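You operate a simulated robot arm through the tools that you are given. There is no shell and no other tool. Be economical: measure what you need, move in short steps, check, and stop when the job is done.

The job below is to be done with a simulated robot arm. You get a single attempt, and the scene is never put back.

Task
Secure the marking head, shut the extractor down and park its duct.
Fine: lock lever locked, rocker off, blue damper handle closed; leave the white-capped tube.
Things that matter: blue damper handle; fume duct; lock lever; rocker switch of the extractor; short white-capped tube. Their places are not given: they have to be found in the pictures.

The check looks at the end state, three seconds after you hand in, the way a careful person would. Anything else that was tipped, shoved, dropped, spilled or broken makes it a failure.

Robot
A 6-joint arm with a two-finger parallel gripper, fixed in place. Base frame: the origin is at the foot of the arm, x ahead of it, y to its left, z up. Readings come in mm, degrees, newtons and seconds.
With the tool pointing down near the work surface it reaches from about 220 to 660 mm from the base axis. Its first joint turns from -66.0 to 66.0 degrees. Payload 2.9 kg.
The tool frame sits at the grasp point between the pads (the TCP): z along the fingers, y along the line on which they close. The tips reach 30 mm beyond it. Largest opening 110 mm; finger width 20, thickness 10; the body of the gripper, 48 by 112 mm, starts 55 mm behind the TCP.
Orientation is that of the tool frame in the base frame, as a unit quaternion [x, y, z, w]. With the fingers straight down and closing along the base's y, the tool's x points along the base's -x, its y along +y and its z along -z.

Tools
- The arm moves only by the tool jog_arm. Its arguments are lists of equal length, an entry for each row: "travel": the shift along the base's x, y, z in mm, a list of three; "angular": the turn, a rotation vector about the base's x, y, z in degrees, a list of three; "hand": the opening, from 0 (shut) to 1 (fully open). In form: {"travel": [[dx, dy, dz], ...], "angular": [[wx, wy, wz], ...], "hand": [hand, ...]}. A call has 1 to 20 rows; each row is the pose to reach, as a shift and turn from the pose commanded when the call began. Rows are played at 5 a second. More than 50 mm and 8.6 degrees between two rows, or a gripper value outside its range, and nothing of the call is played. Where a pose cannot be reached the arm comes as near as it can. A force on the tool above 90 N (or 10 N above the force at the start of the call, whichever is more), or a blocked arm, ends the call early, and 0.2 s more pass. Each finger travels about 108 mm/s and halts on what it meets, pressing with about 44 N; the grip force reading is that of the motor and also rises with nothing between the fingers. The clock runs only during rows and for 0.2 s after the last one: add rows that repeat a pose to give the fingers time. The reply holds the time, the measured pose of the TCP, the force on the tool along the base axes, the opening and the grip force, in the units named above and with some noise, with the torque about the TCP (base axes, N m) and any sound that the robot's microphone picked up, and new pictures: "pictures" is both (left out), scene, wrist or none.
- Cameras (640 x 400 px; columns grow to the right, rows downward): "scene" is fixed at [74.6, 436.5, 1399]; the picture's right is [-0.76, -0.66, 0.00], its down [-0.29, 0.34, -0.90] and it looks along [0.59, -0.68, -0.44] (base axes); focal length 274 px, centre (320, 200). "wrist" rides on the gripper at [72, 17, -103] in the tool frame; the picture's right is [-0.23, 0.97, 0.00], its down [-0.76, -0.18, -0.62] and it looks along [-0.61, -0.14, 0.78] (tool axes); focal length 222 px, centre (320, 200).
- probe_pixels(camera, pixels): there is no depth. For up to 12 entries [column, row, z] of the newest picture of that camera ("zoom" is the newest enlarged one), the place [x, y] in the base frame at which the ray of that pixel passes the height z, good to about 2 mm, but the place of the scene camera against the robot may be out by one fixed shift of up to 12 mm in any direction. No time passes.
- enlarge(camera, box): a new picture of the part [left, top, right, bottom] of that camera's present view, enlarged. No time passes.
- job_done(): hands the job in; it is judged then, once.

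Keep the steps short. Do not move on a guess: measure, check each grasp and each placing, and mend mistakes. In all there are 80 turns and 200 pictures (those below and enlarged ones count). Leave the gripper open and the arm clear of the work at the hand-in unless told otherwise, and finish with a single line.

The tools are called as name(argument=value, ...) on one line, values as JSON. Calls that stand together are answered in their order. jog_arm: Moves the arm, as the interface text tells. Its arguments: {"type":"object","properties":{"travel":{"type":"array"},"angular":{"type":"array"},"hand":{"type":"array"},"pictures":{"type":"string","enum":["both","scene","wrist","none"]}},"required":["travel","angular","hand"]} The other tools are called the same way: probe_pixels (camera, pixels) gives the place at which the rays of pixels pass given heights; enlarge (camera, box) takes an enlarged picture of a part of a camera's view; job_done () hands the job in.

At the start:

```text
t: 0.0
tool_pos: [382.7, 20.1, 1303.7]
orientation: [-0.001, 1.0, 0.0, 0.0]
force: [0.9, 0.0, -0.2]
moment: [-0.02, -0.01, 0.02]
opening: 110.0
grasp_force: 0.1
```

scene: 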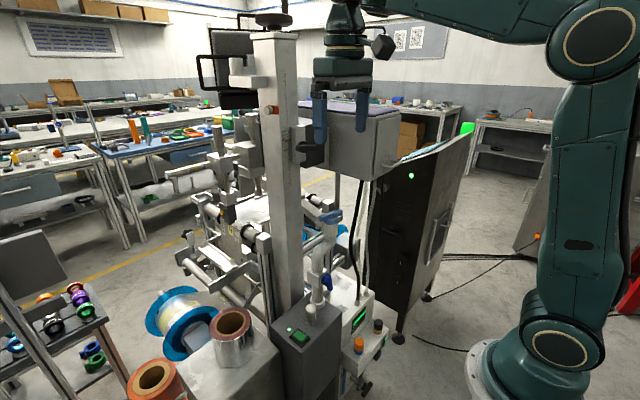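
wrist: 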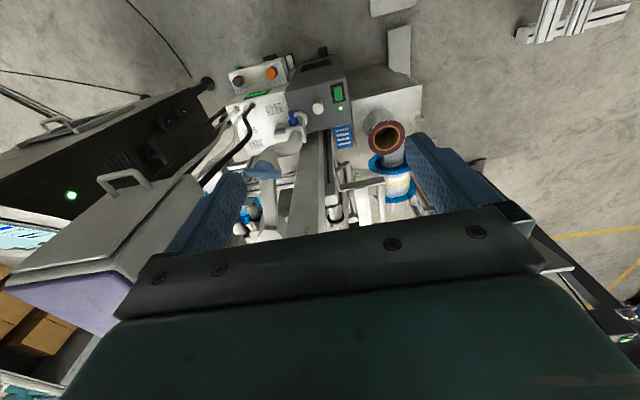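

The scene shows a column with a marking head, and a grey box with a green rocker near (298,336). I'll enlarge those areas to find the parts.

enlarge(camera="scene", box=[180, 180, 400, 400])

enlarge(camera="scene", box=[190, 0, 410, 200])

enlarge(camera="wrist", box=[200, 40, 440, 240])

```text
1.82 times, centred on (290, 290) of scene
```

zoom: 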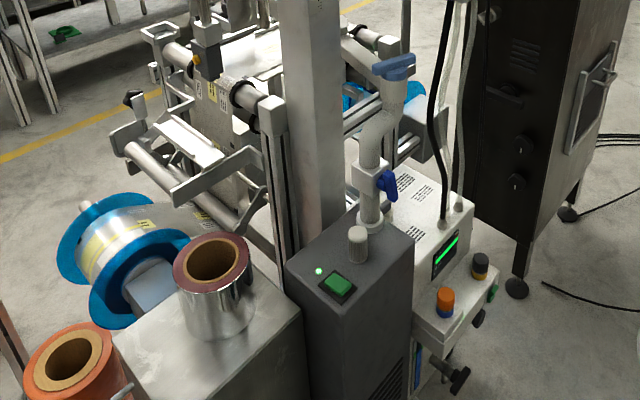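

```text
2.00 times, centred on (300, 100) of scene
```

zoom: 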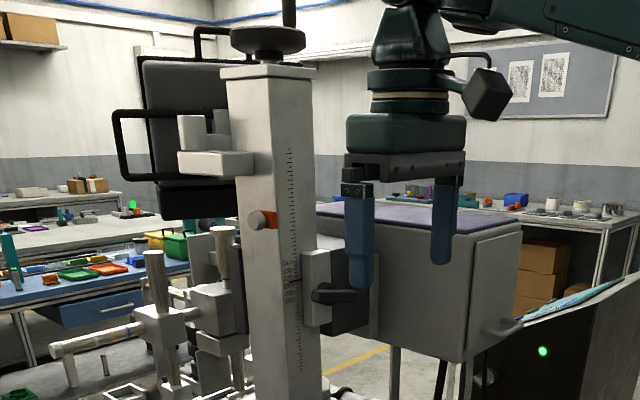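

```text
2.00 times, centred on (320, 140) of wrist
```

zoom: 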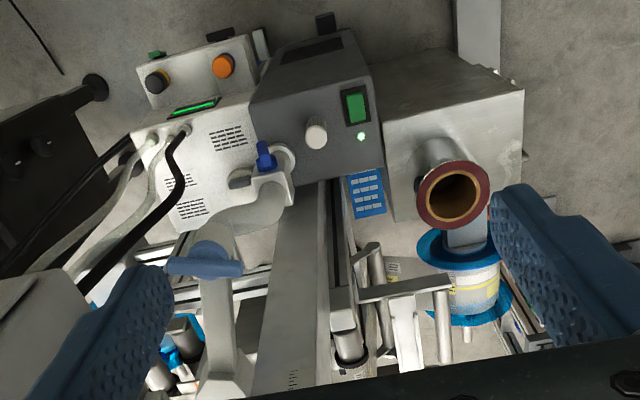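

I'll zoom in closer on the lever, the duct parts and the extractor top.

enlarge(camera="scene", box=[260, 110, 350, 190])

enlarge(camera="scene", box=[280, 190, 380, 270])

enlarge(camera="scene", box=[265, 260, 395, 370])

enlarge(camera="wrist", box=[220, 60, 360, 160])

enlarge(camera="wrist", box=[230, 130, 350, 240])

```text
5.00 times, centred on (305, 150) of scene
```

zoom: 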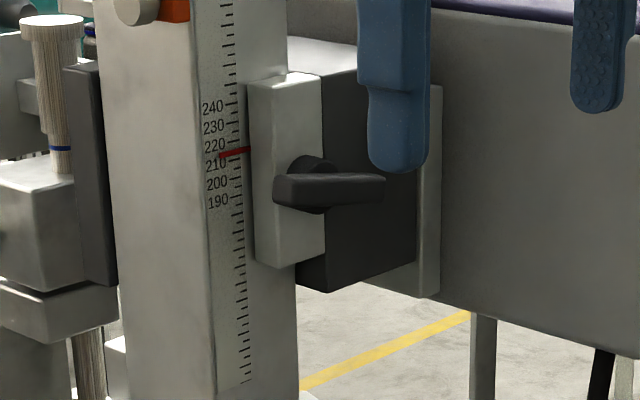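

```text
5.00 times, centred on (330, 230) of scene
```

zoom: 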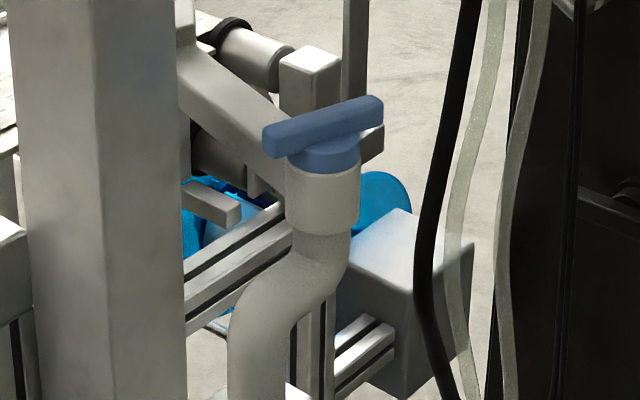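

```text
3.64 times, centred on (330, 315) of scene
```

zoom: 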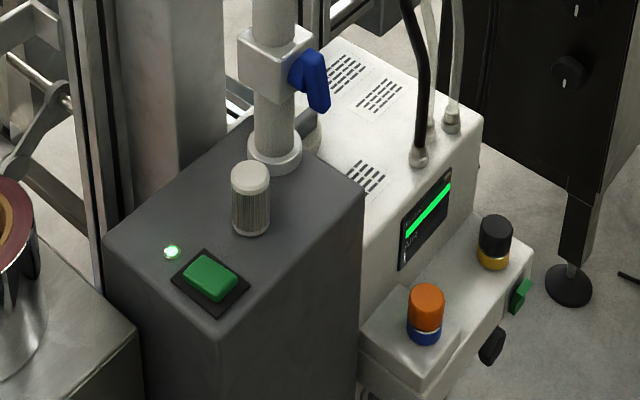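

```text
4.00 times, centred on (290, 110) of wrist
```

zoom: 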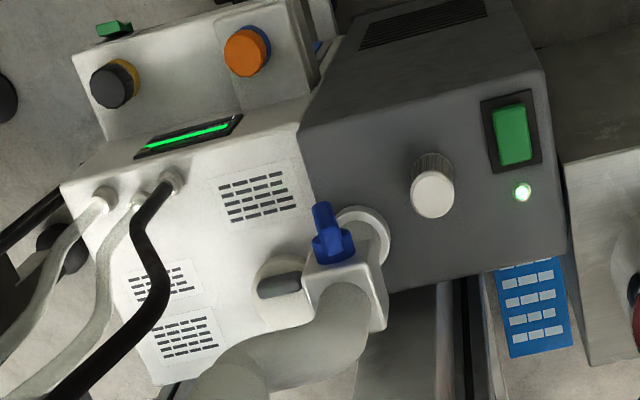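

```text
3.64 times, centred on (290, 185) of wrist
```

zoom: 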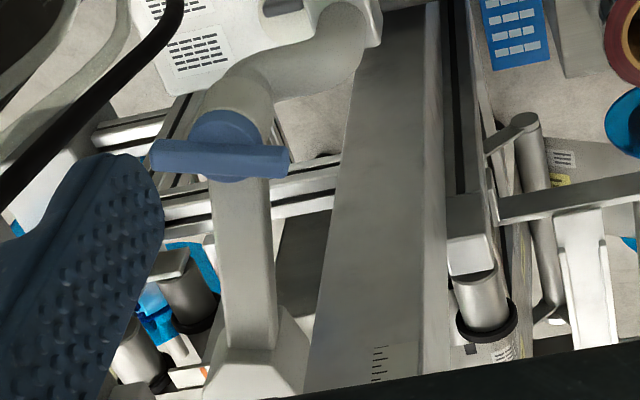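

Triangulating the two views puts the rocker at about (492, 54, 664). The lever is on the head carriage, hidden behind the gripper in the wrist view. I'll raise the arm to see the lever from the wrist camera.

jog_arm(travel=[[-20, 0, 40], [-40, 0, 80], [-40, 0, 110], [-40, 0, 110]], angular=[[0, 0, 0], [0, 0, 0], [0, 0, 0], [0, 0, 0]], hand=[1, 1, 1, 1])

```text
t: 1.0
tool_pos: [342.8, 20.6, 1381.3]
orientation: [0.002, 1.0, 0.0, 0.008]
force: [41.5, 11.9, -67.5]
moment: [-1.92, -0.57, -1.29]
opening: 109.8
grasp_force: 0.0
out of reach, approached as far as the arm can: row 3, 4
```

scene: 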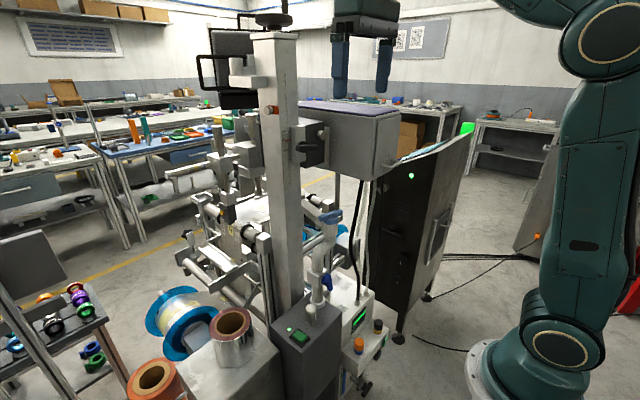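
wrist: 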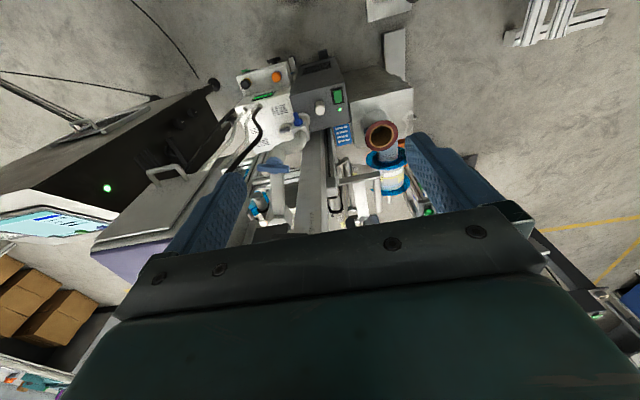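

The arm is at its height limit. The scene view of the carriage is now clear, so I'll enlarge the lever in both views.

enlarge(camera="scene", box=[260, 100, 410, 200])

enlarge(camera="wrist", box=[220, 130, 380, 240])

```text
4.00 times, centred on (335, 150) of scene
```

zoom: 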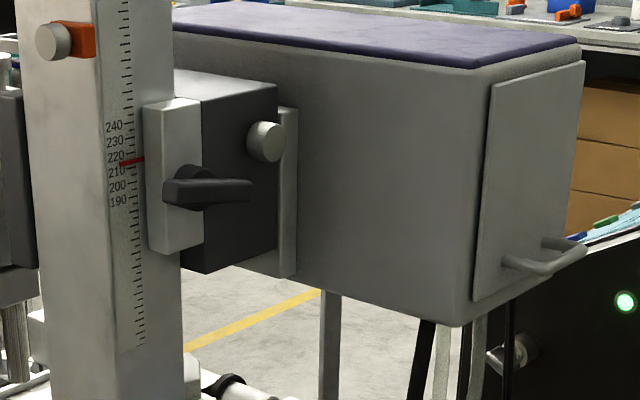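

```text
3.64 times, centred on (300, 185) of wrist
```

zoom: 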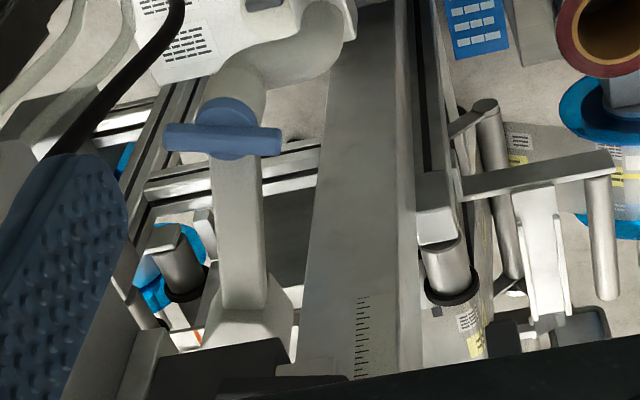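

The lever is a black bar on the robot-facing (-x) side of the white carriage block, at about (540, -55, 1215). The head box is to its right, with its side face near y = -183. I'll come down and tilt the tool forward 40° so the wrist camera looks at the lever.

jog_arm(travel=[[0, 0, -40], [0, -10, -80], [0, -20, -120], [0, -30, -150], [0, -40, -170], [0, -40, -190], [0, -40, -190], [0, -40, -190]], angular=[[0, 0, 0], [0, -8, 0], [0, -16, 0], [0, -24, 0], [0, -32, 0], [0, -40, 0], [0, -40, 0], [0, -40, 0]], hand=[1, 1, 1, 1, 1, 1, 1, 1])

```text
t: 2.8
tool_pos: [341.8, -19.3, 1192.1]
orientation: [0.001, 0.94, 0.0, 0.342]
force: [0.1, -0.2, 0.2]
moment: [0.02, 0.0, 0.0]
opening: 110.1
grasp_force: 0.1
```

scene: 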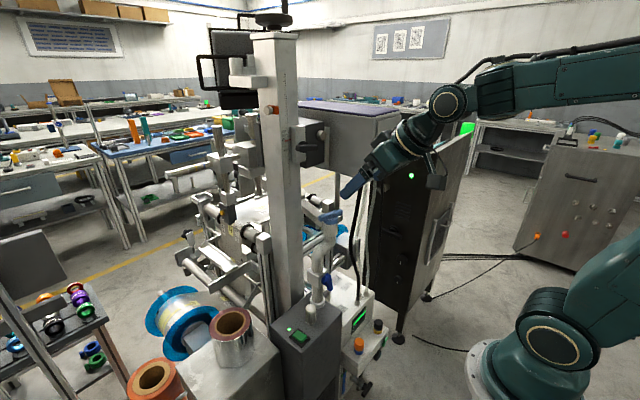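
wrist: 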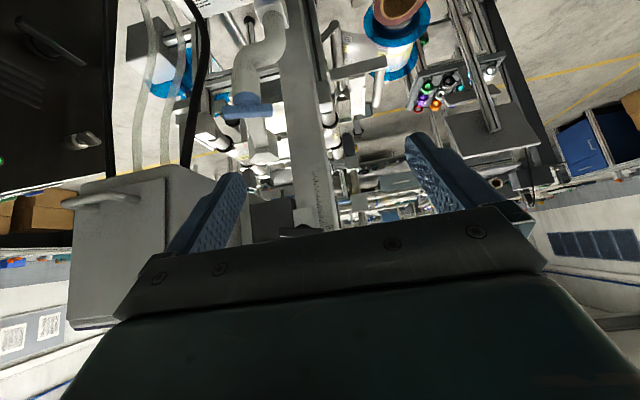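

The lever shows at (305,230), partly hidden by the gripper. I'll enlarge the duct now visible at about (255,110), then tilt further and lower to look up at the lever.

enlarge(camera="wrist", box=[190, 0, 350, 240])

jog_arm(travel=[[0, -10, -20], [0, -20, -40], [0, -25, -50], [0, -30, -60], [0, -30, -60]], angular=[[0, -8, 0], [0, -16, 0], [0, -24, 0], [0, -32, 0], [0, -32, 0]], hand=[1, 1, 1, 1, 1])

```text
1.67 times, centred on (270, 120) of wrist
```

zoom: 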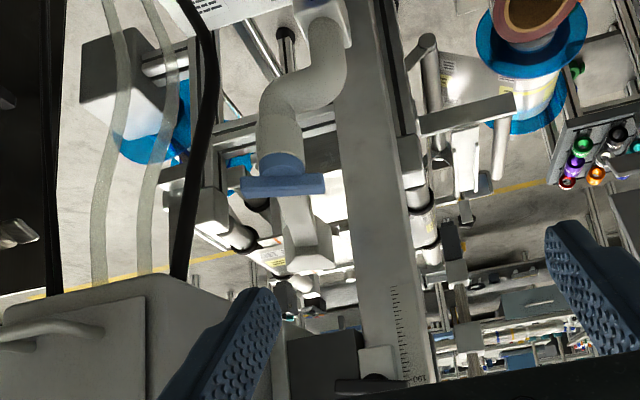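

```text
t: 4.0
tool_pos: [378.0, -59.0, 1164.3]
orientation: [0.001, 0.809, 0.0, 0.588]
force: [0.4, -0.7, 0.4]
moment: [-0.01, -0.01, -0.02]
opening: 110.2
grasp_force: 0.1
out of reach, approached as far as the arm can: row 3, 4, 5
```

scene: 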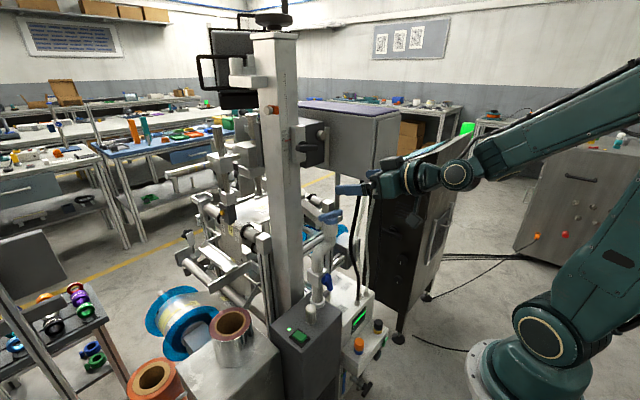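
wrist: 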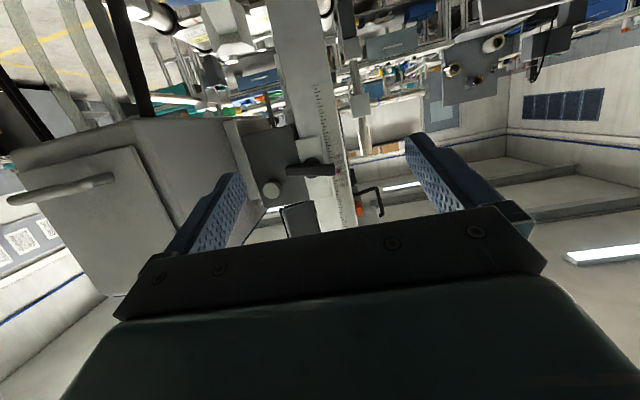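

The lever is now clear of the gripper in the wrist view, around (315,168). I'll enlarge it.

enlarge(camera="wrist", box=[240, 100, 380, 220])

enlarge(camera="scene", box=[285, 125, 345, 170])

```text
3.33 times, centred on (310, 160) of wrist
```

zoom: 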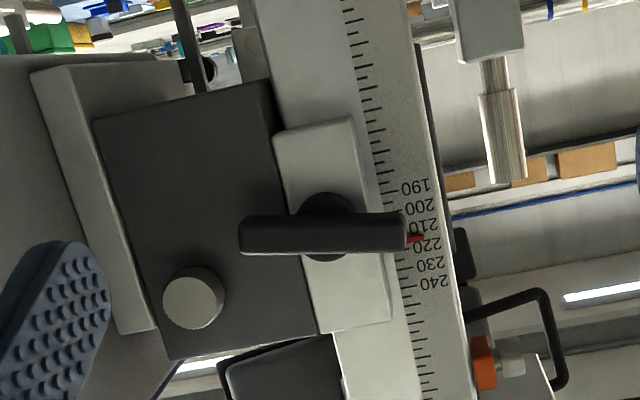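

```text
8.89 times, centred on (315, 148) of scene
```

zoom: 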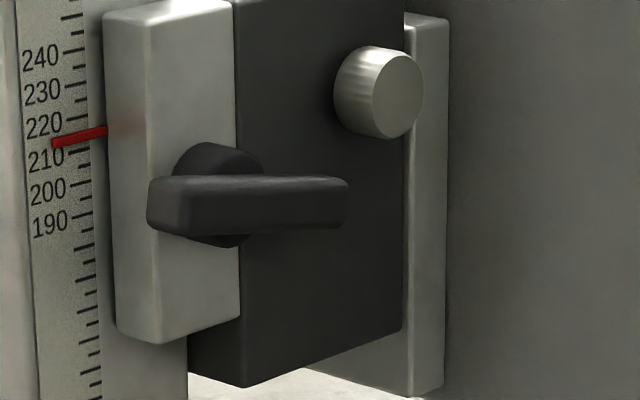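

Combining both views, the lever is a roughly 74 mm bar lying horizontally, with its centre near (580, -93, 1197) on an axis along x. I'll level the tool and move forward to a standoff, then roll by +90° so the fingers close vertically.

jog_arm(travel=[[20, -10, 10], [40, -20, 20], [60, -34, 33], [60, -34, 33]], angular=[[0, -6, 0], [0, -12, 0], [0, -18, 0], [0, -18, 0]], hand=[1, 1, 1, 1])

```text
t: 5.0
tool_pos: [437.4, -91.0, 1199.1]
orientation: [0.0, 0.706, 0.0, 0.708]
force: [0.7, -0.1, 0.0]
moment: [-0.04, -0.01, 0.02]
opening: 109.9
grasp_force: 0.1
```

scene: 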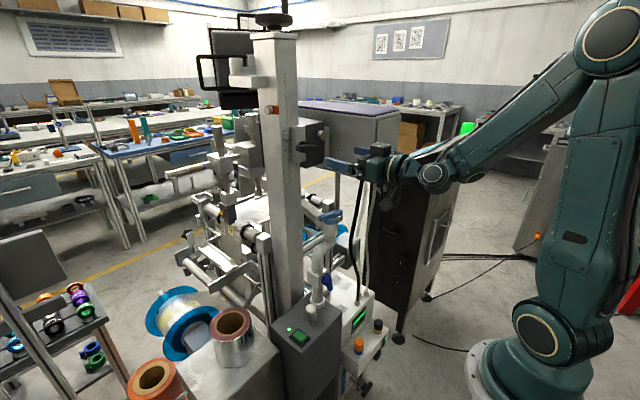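
wrist: 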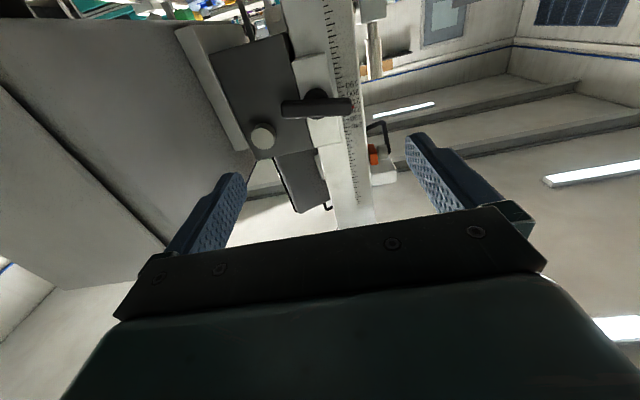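

A second wrist view gives the lever centre at about (587, -94, 1198), in agreement. Now I'll roll +90° about x, staying at this standoff.

jog_arm(travel=[[0, 0, 0], [0, 0, 0], [0, 0, 0], [0, 0, 0], [0, 0, 0], [0, 0, 0], [0, 0, 0], [0, 0, 0], [0, 0, 0], [0, 0, 0], [0, 0, 0], [0, -3, -1], [0, -3, -1]], angular=[[8, 0, 0], [16, 0, 0], [24, 0, 0], [32, 0, 0], [40, 0, 0], [48, 0, 0], [56, 0, 0], [64, 0, 0], [72, 0, 0], [80, 0, 0], [88, 0, 0], [90, 0, 0], [90, 0, 0]], hand=[1, 1, 1, 1, 1, 1, 1, 1, 1, 1, 1, 1, 1])

```text
t: 7.8
tool_pos: [435.9, -95.1, 1195.7]
orientation: [0.5, 0.499, 0.501, 0.5]
force: [0.4, 1.1, -0.3]
moment: [0.01, 0.0, -0.02]
opening: 109.9
grasp_force: 0.0
```

scene: 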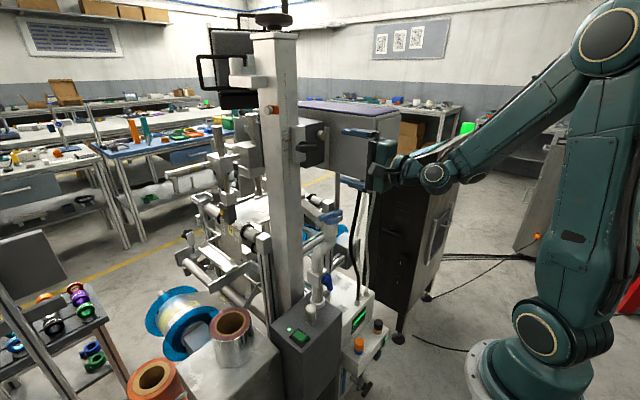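
wrist: 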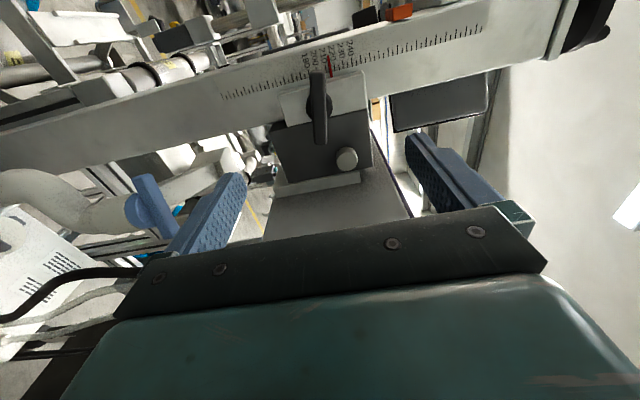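

The roll worked. Now I'll advance to x≈530 with the opening at about 60 mm and check alignment before touching.

jog_arm(travel=[[40, 0, 1], [80, 1, 2], [94, 1, 2], [94, 1, 2]], angular=[[0, 0, 0], [0, 0, 0], [0, 0, 0], [0, 0, 0]], hand=[0.8, 0.6, 0.55, 0.55])

enlarge(camera="scene", box=[270, 110, 390, 190])

enlarge(camera="wrist", box=[220, 20, 460, 220])

```text
t: 8.8
tool_pos: [531.0, -96.7, 1197.8]
orientation: [0.5, 0.5, 0.5, 0.499]
force: [-0.1, 0.8, -0.1]
moment: [-0.01, -0.01, 0.02]
opening: 60.8
grasp_force: 0.1
```

scene: 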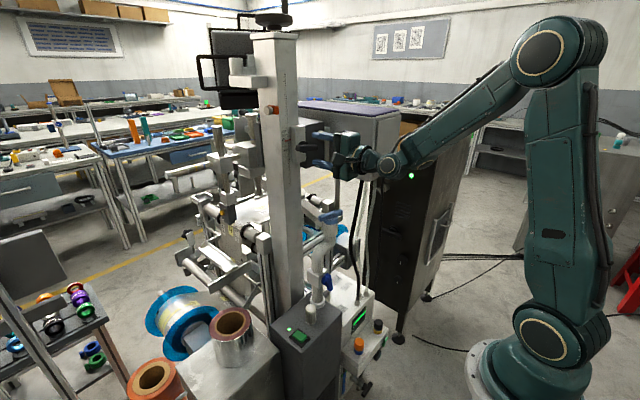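
wrist: 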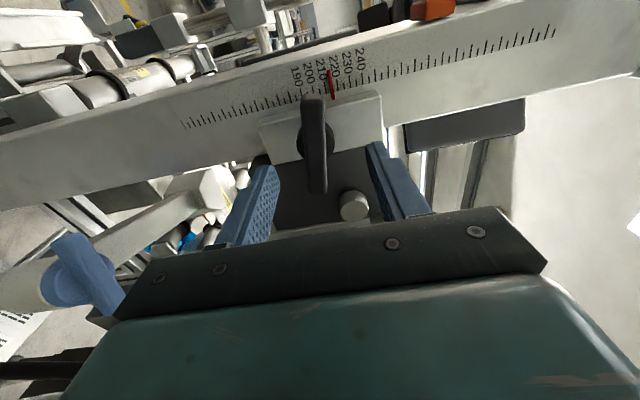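

```text
5.00 times, centred on (330, 150) of scene
```

zoom: 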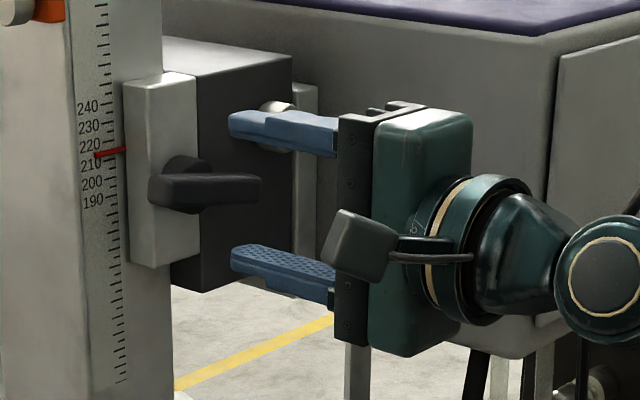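

```text
2.00 times, centred on (340, 120) of wrist
```

zoom: 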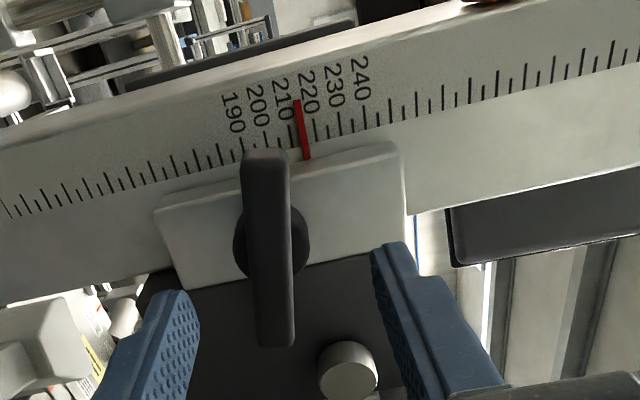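

Alignment is good: the bar sits midway between the fingers, at y≈-98, z≈1195. The bar is about 18 mm thick. I'll advance so the tips reach x≈590 and then close.

jog_arm(travel=[[15, -1, -2], [28, -1, -2], [28, -1, -2], [28, -1, -2], [28, -1, -2], [28, -1, -2]], angular=[[0, 0, 0], [0, 0, 0], [0, 0, 0], [0, 0, 0], [0, 0, 0], [0, 0, 0]], hand=[0.55, 0.55, 0.1, 0.1, 0.1, 0.1])

enlarge(camera="scene", box=[270, 110, 390, 190])

```text
t: 10.2
tool_pos: [559.5, -96.1, 1194.9]
orientation: [0.5, 0.5, 0.5, 0.5]
force: [4.1, -0.6, -5.6]
moment: [-0.02, 0.0, -0.16]
opening: 15.7
grasp_force: 44.8
```

scene: 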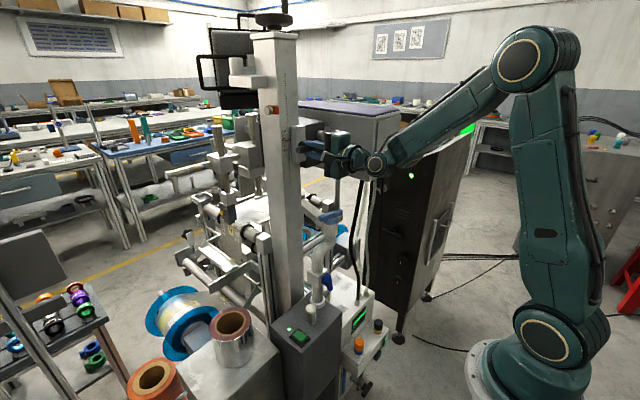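
wrist: 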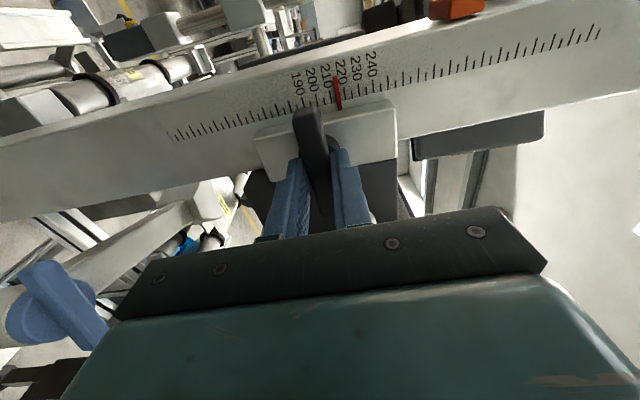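

```text
5.00 times, centred on (330, 150) of scene
```

zoom: 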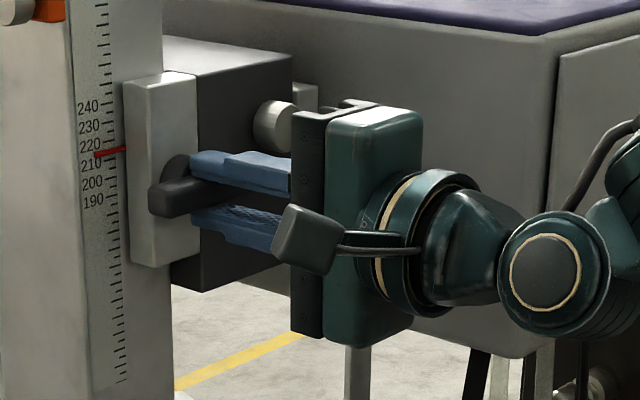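

The bar is gripped (opening 15.7 mm, 45 N). I'll check where the hub sits relative to the fingers before turning.

enlarge(camera="wrist", box=[240, 80, 420, 240])

```text
2.50 times, centred on (330, 160) of wrist
```

zoom: 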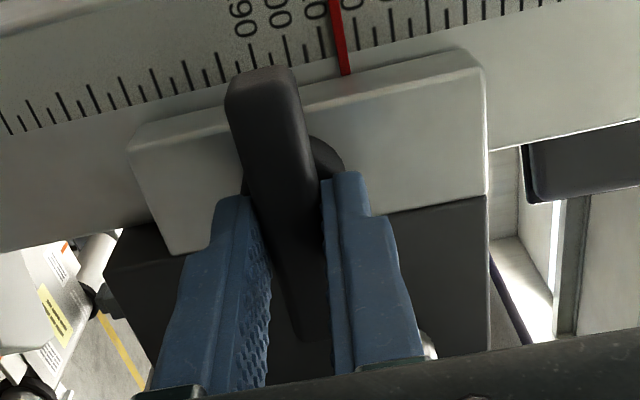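

The grip is over the hub. I'll test a small clockwise turn of 16° (positive about x) and read the torque.

jog_arm(travel=[[0, 0, 0], [0, 0, 0], [0, 0, 0]], angular=[[8, 0, 0], [16, 0, 0], [16, 0, 0]], hand=[0.1, 0.1, 0.1], pictures="wrist")

enlarge(camera="scene", box=[270, 110, 390, 190])

```text
t: 11.0
tool_pos: [558.5, -94.5, 1196.0]
orientation: [0.565, 0.426, 0.565, 0.425]
force: [15.8, 1.8, -6.6]
moment: [-0.01, 0.21, -0.57]
opening: 16.1
grasp_force: 45.0
```

wrist: 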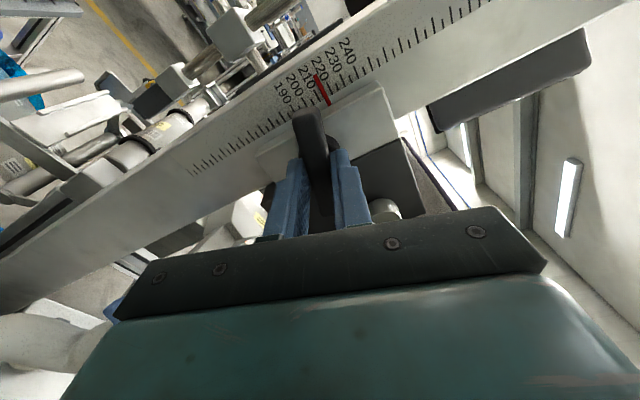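

```text
5.00 times, centred on (330, 150) of scene
```

zoom: 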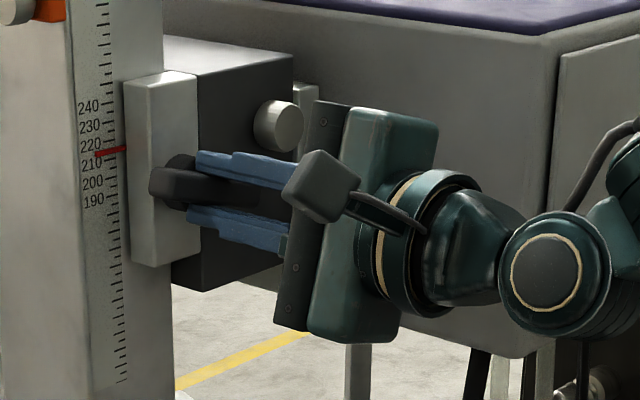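

The bar turned with the gripper at low torque, so this direction is free. I'll continue clockwise to 88°.

jog_arm(travel=[[0, 0, 0], [0, 0, 0], [0, 0, 0], [0, 0, 0], [0, 0, 0], [0, 0, 0], [0, 0, 0], [0, 0, 0], [0, 0, 0], [0, 0, 0]], angular=[[8, 0, 0], [16, 0, 0], [24, 0, 0], [32, 0, 0], [40, 0, 0], [48, 0, 0], [56, 0, 0], [64, 0, 0], [72, 0, 0], [72, 0, 0]], hand=[0.1, 0.1, 0.1, 0.1, 0.1, 0.1, 0.1, 0.1, 0.1, 0.1], pictures="wrist")

enlarge(camera="scene", box=[270, 110, 390, 190])

```text
t: 13.2
tool_pos: [558.1, -96.7, 1195.4]
orientation: [0.707, 0.013, 0.707, 0.011]
force: [19.9, 3.0, -9.4]
moment: [0.02, -0.78, 0.01]
opening: 16.0
grasp_force: 44.4
```

wrist: 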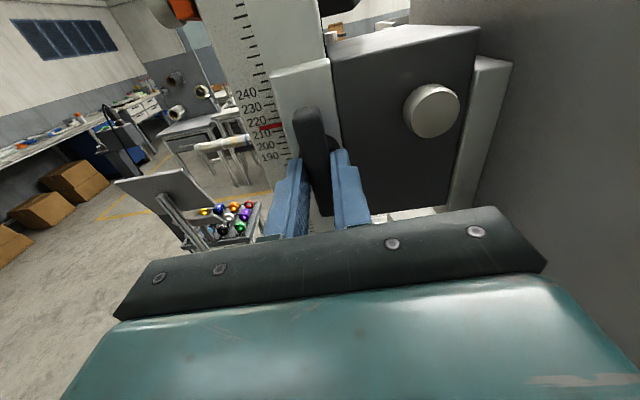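

```text
5.00 times, centred on (330, 150) of scene
```

zoom: 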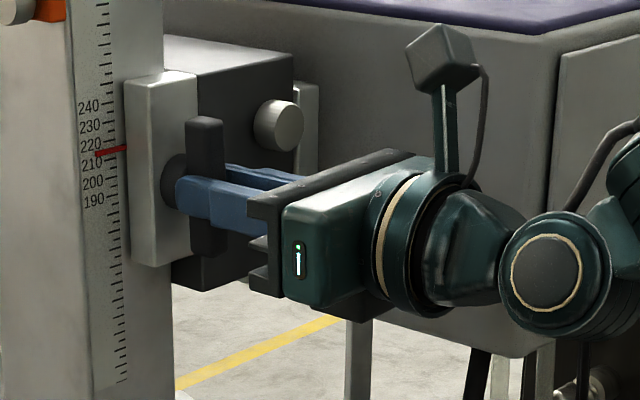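

The lever is vertical, but I felt no stop. I'll probe a little further in small steps to find the end stop.

jog_arm(travel=[[0, 0, 0], [0, 0, 0], [0, 0, 0], [0, 0, 0]], angular=[[4, 0, 0], [8, 0, 0], [12, 0, 0], [12, 0, 0]], hand=[0.1, 0.1, 0.1, 0.1], pictures="wrist")

enlarge(camera="scene", box=[270, 110, 390, 190])

```text
t: 14.2
tool_pos: [558.2, -95.2, 1196.3]
orientation: [0.704, -0.062, 0.704, -0.062]
force: [5.2, 1.4, -3.4]
moment: [-1.32, 0.31, 0.03]
opening: 18.9
grasp_force: 45.2
```

wrist: 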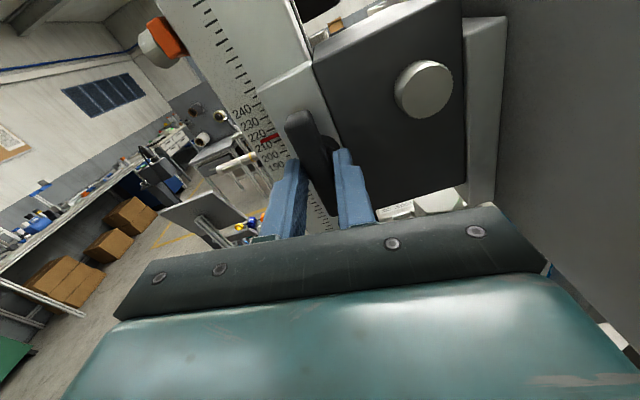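

```text
5.00 times, centred on (330, 150) of scene
```

zoom: 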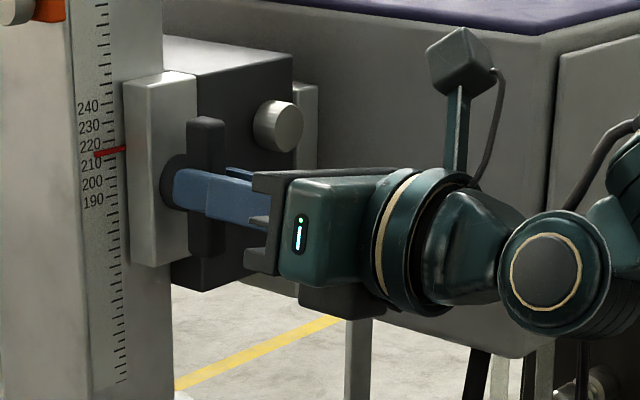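

There's the stop: the lever stayed vertical and the torque rose to -1.3 N·m. I'll ease the gripper back 10°, open it and retreat along -x.

jog_arm(travel=[[0, 0, 0], [0, 0, 0], [0, 0, 0], [-30, 0, 0], [-70, 0, 0], [-110, 0, 0], [-110, 0, 0]], angular=[[-8, 0, 0], [-8, 0, 0], [-8, 0, 0], [-8, 0, 0], [-8, 0, 0], [-8, 0, 0], [-8, 0, 0]], hand=[0.1, 0.4, 0.4, 0.4, 0.4, 0.4, 0.4])

enlarge(camera="scene", box=[270, 110, 390, 190])

enlarge(camera="wrist", box=[200, 40, 440, 240])

```text
t: 15.8
tool_pos: [447.3, -95.2, 1194.9]
orientation: [0.707, -0.012, 0.707, -0.012]
force: [0.0, -0.3, 0.6]
moment: [0.01, 0.03, -0.03]
opening: 43.8
grasp_force: 0.0
```

scene: 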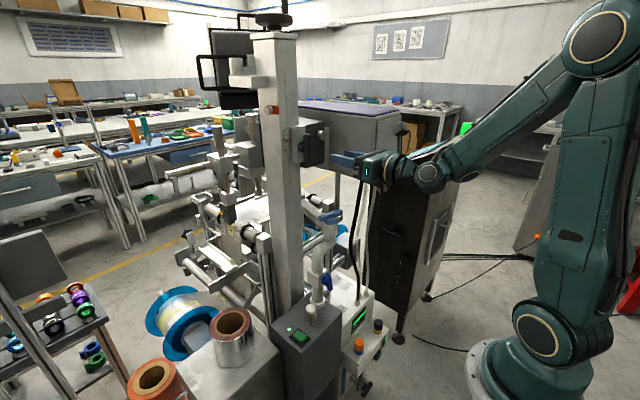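
wrist: 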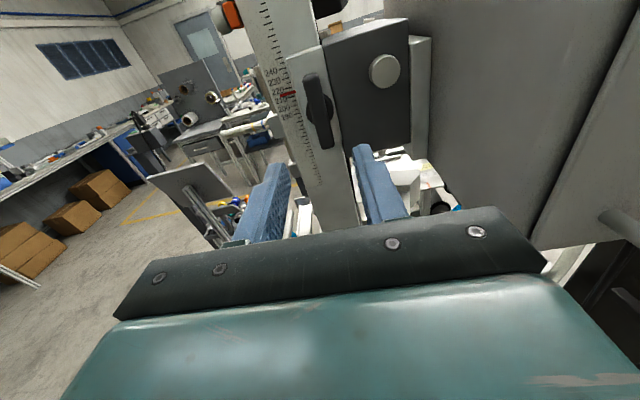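

```text
5.00 times, centred on (330, 150) of scene
```

zoom: 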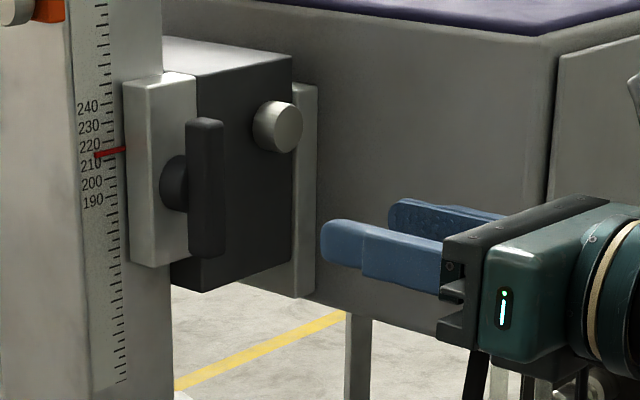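

```text
2.00 times, centred on (320, 140) of wrist
```

zoom: 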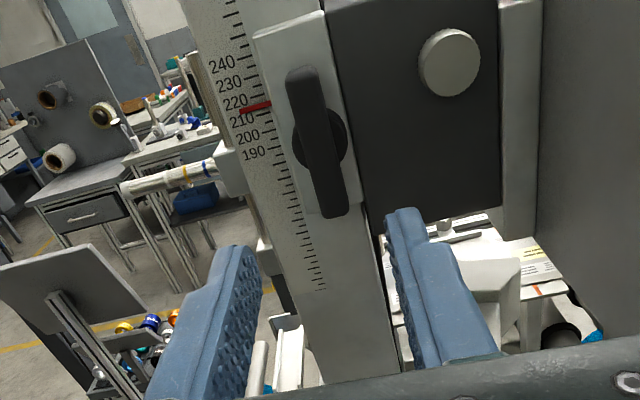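

The lever now stands vertical at its stop and the scale still reads about 213. Next I'll unroll the wrist (−164°) in free space at x≈430.

jog_arm(travel=[[-10, 0, 0], [-20, 0, 0], [-20, 0, 0], [-20, 0, 0], [-20, 0, 0], [-20, 0, 0], [-20, 0, 0], [-20, 0, 0], [-20, 0, 0], [-20, 0, 0], [-20, 0, 0], [-20, 0, 0], [-20, 0, 0], [-20, 0, 0], [-20, 0, 0], [-20, 0, 0], [-20, 0, 0], [-20, 0, 0], [-20, 0, 0], [-20, 0, 0]], angular=[[-8.5, 0, 0], [-17, 0, 0], [-25.5, 0, 0], [-34, 0, 0], [-42.5, 0, 0], [-51, 0, 0], [-59.5, 0, 0], [-68, 0, 0], [-76.5, 0, 0], [-85, 0, 0], [-93.5, 0, 0], [-102, 0, 0], [-110.5, 0, 0], [-119, 0, 0], [-127.5, 0, 0], [-136, 0, 0], [-144.5, 0, 0], [-153, 0, 0], [-161.5, 0, 0], [-170, 0, 0]], hand=[0.5, 0.5, 0.5, 0.5, 0.5, 0.5, 0.5, 0.5, 0.5, 0.5, 0.5, 0.5, 0.5, 0.5, 0.5, 0.5, 0.5, 0.5, 0.5, 0.5], pictures="none")

```text
t: 20.0
tool_pos: [428.1, -95.7, 1196.8]
orientation: [0.074, 0.703, 0.073, 0.703]
force: [0.0, 0.4, 0.1]
moment: [0.02, 0.05, -0.04]
opening: 55.1
grasp_force: 0.1
```

I'll finish the unroll and tip the tool down toward vertical, at about (430, -95, 1110), to view the duct.

jog_arm(travel=[[0, 0, -5], [0, 0, -10], [0, 0, -20], [0, 0, -30], [0, 0, -40], [0, 0, -50], [0, 0, -60], [0, 0, -70], [0, 0, -80], [0, 0, -85], [0, 0, -85]], angular=[[-6, 0, 0], [-12, 0, 0], [-12, 8, 0], [-12, 16, 0], [-12, 24, 1], [-12, 32, 2], [-12, 40, 3], [-12, 48, 4], [-12, 55, 5], [-12, 60, 6], [-12, 60, 6]], hand=[1, 1, 1, 1, 1, 1, 1, 1, 1, 1, 1])

enlarge(camera="wrist", box=[180, 0, 400, 220])

```text
t: 22.4
tool_pos: [428.7, -95.3, 1109.9]
orientation: [-0.004, 0.967, -0.009, 0.256]
force: [-0.7, -0.1, -0.5]
moment: [0.03, -0.03, 0.0]
opening: 110.1
grasp_force: 0.1
```

scene: 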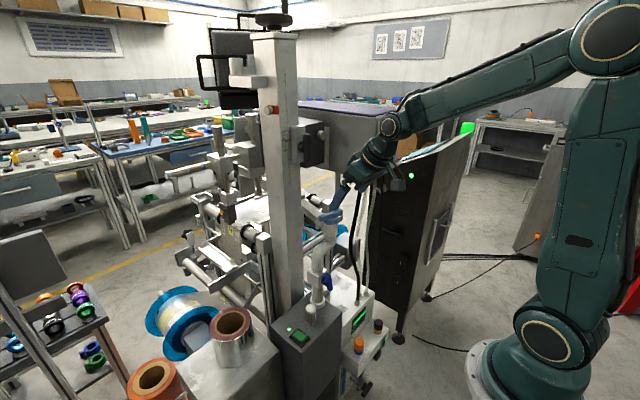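
wrist: 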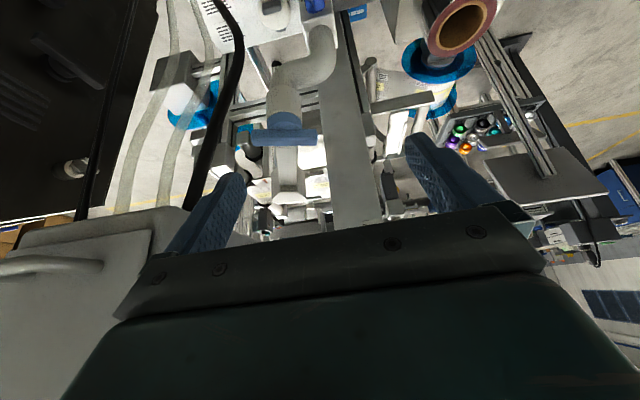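

```text
1.82 times, centred on (290, 110) of wrist
```

zoom: 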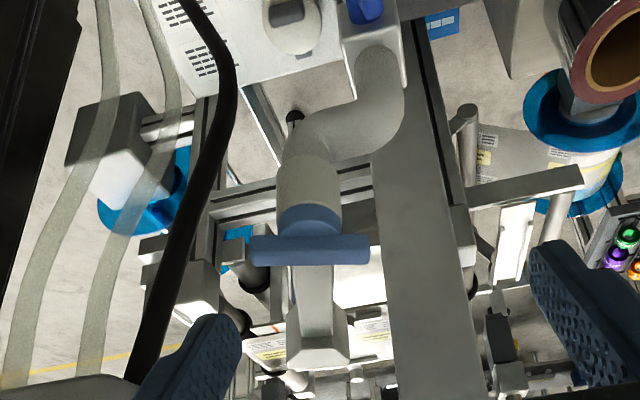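

The duct rises from the extractor through the damper block, S-bends towards -y and ends at a slate T-grip. I'm not yet sure what the bar behind it is or where the park place is. I'll lower the arm in the free space in front for a closer look.

jog_arm(travel=[[-10, 0, -40], [-20, 0, -80], [-30, 0, -120], [-30, 0, -160], [-30, 0, -160]], angular=[[0, 0, 0], [0, 0, 0], [0, 0, 0], [0, 0, 0], [0, 0, 0]], hand=[1, 1, 1, 1, 1])

enlarge(camera="wrist", box=[180, 0, 440, 220])

```text
t: 23.6
tool_pos: [400.6, -94.7, 949.8]
orientation: [-0.005, 0.966, -0.009, 0.258]
force: [0.2, 0.0, -0.6]
moment: [-0.03, 0.0, -0.05]
opening: 110.1
grasp_force: 0.1
```

scene: 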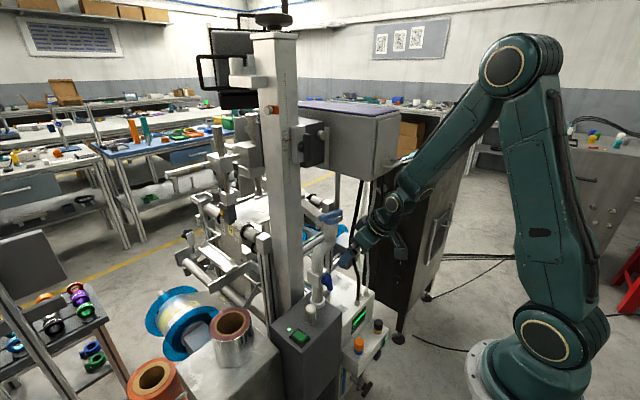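
wrist: 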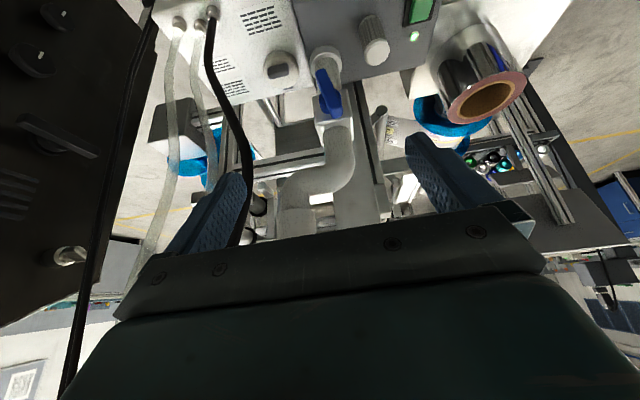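

```text
1.82 times, centred on (310, 110) of wrist
```

zoom: 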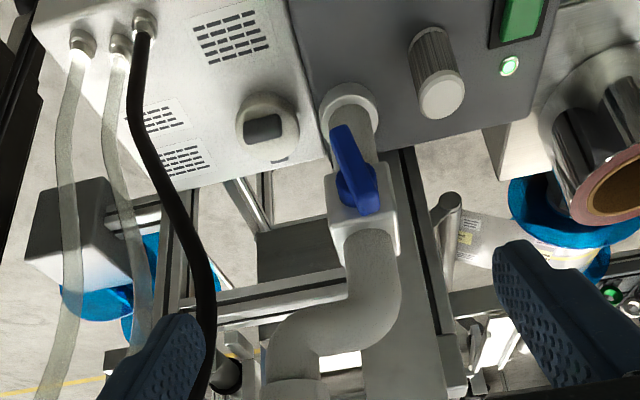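

The blue damper handle points along the tube, so it is open, on the -x face of its block. The ribbed white-capped tube stands on the extractor top. I'll tilt the camera up to see the upper duct and the hood.

jog_arm(travel=[[0, 0, 0], [0, 0, 0], [0, 0, 0], [0, 0, 0]], angular=[[0, -8, 0], [0, -16, 0], [0, -24, 0], [0, -24, 0]], hand=[1, 1, 1, 1], pictures="wrist")

enlarge(camera="wrist", box=[180, 0, 440, 220])

```text
t: 24.6
tool_pos: [401.3, -96.0, 951.4]
orientation: [-0.002, 0.891, -0.01, 0.453]
force: [-0.5, -1.0, -0.7]
moment: [0.01, -0.01, 0.0]
opening: 110.0
grasp_force: 0.1
out of reach, approached as far as the arm can: row 3
```

wrist: 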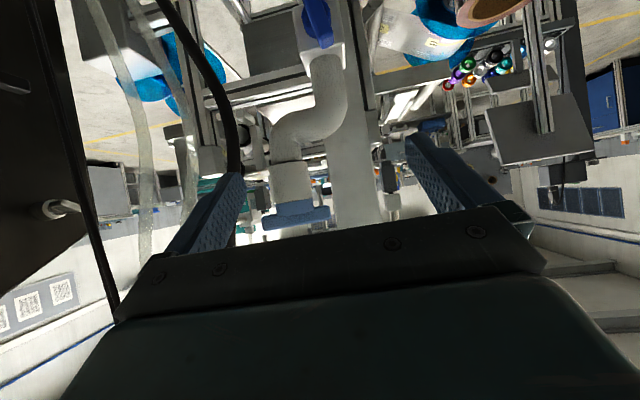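

```text
1.82 times, centred on (310, 110) of wrist
```

zoom: 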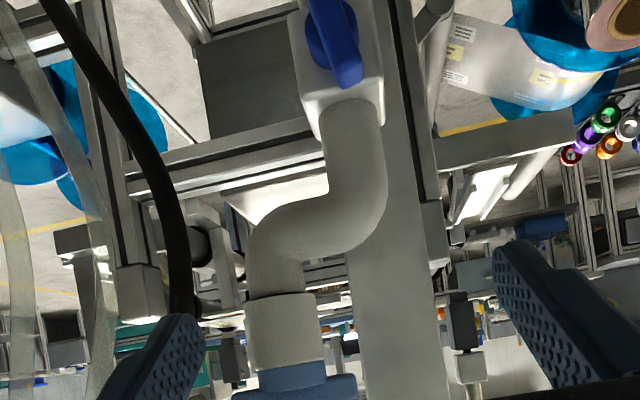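

I'll raise the arm with this tilt so the T-grip and the bar behind it come into the clear area.

jog_arm(travel=[[0, 0, 40], [0, 0, 80], [0, 0, 100], [0, 0, 100]], angular=[[0, 0, 0], [0, 0, 0], [0, 0, 0], [0, 0, 0]], hand=[1, 1, 1, 1], pictures="wrist")

enlarge(camera="wrist", box=[200, 60, 400, 220])

enlarge(camera="scene", box=[280, 180, 400, 260])

enlarge(camera="scene", box=[180, 160, 300, 280])

```text
t: 25.6
tool_pos: [397.1, -95.3, 1051.4]
orientation: [-0.002, 0.892, -0.01, 0.452]
force: [0.0, -0.7, -0.8]
moment: [0.0, -0.03, -0.02]
opening: 110.0
grasp_force: 0.0
```

wrist: 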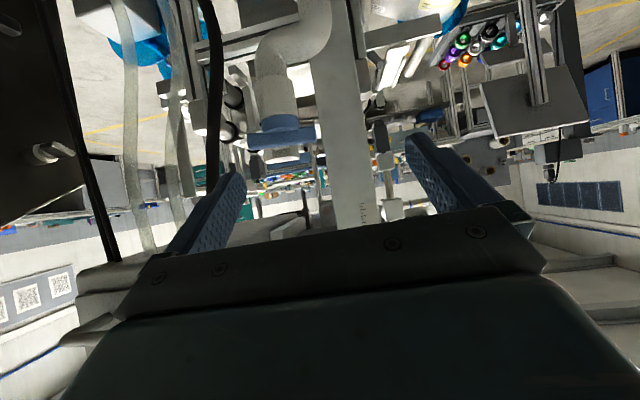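

```text
2.50 times, centred on (300, 140) of wrist
```

zoom: 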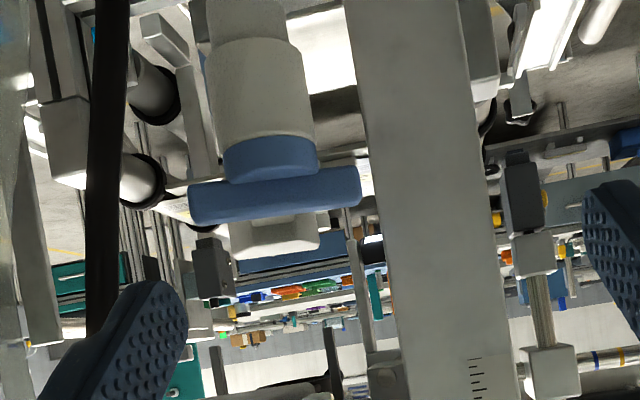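

```text
5.00 times, centred on (340, 220) of scene
```

zoom: 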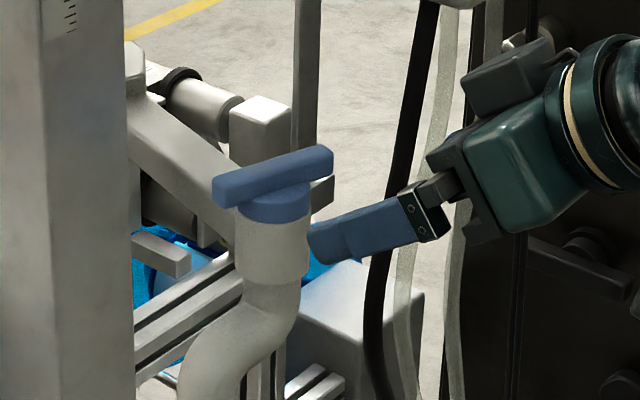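

```text
3.33 times, centred on (240, 220) of scene
```

zoom: 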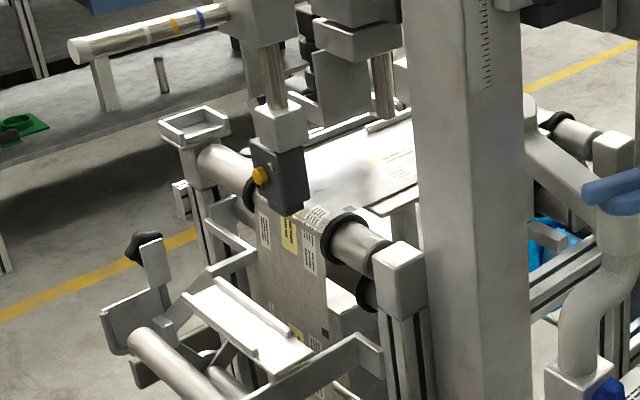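

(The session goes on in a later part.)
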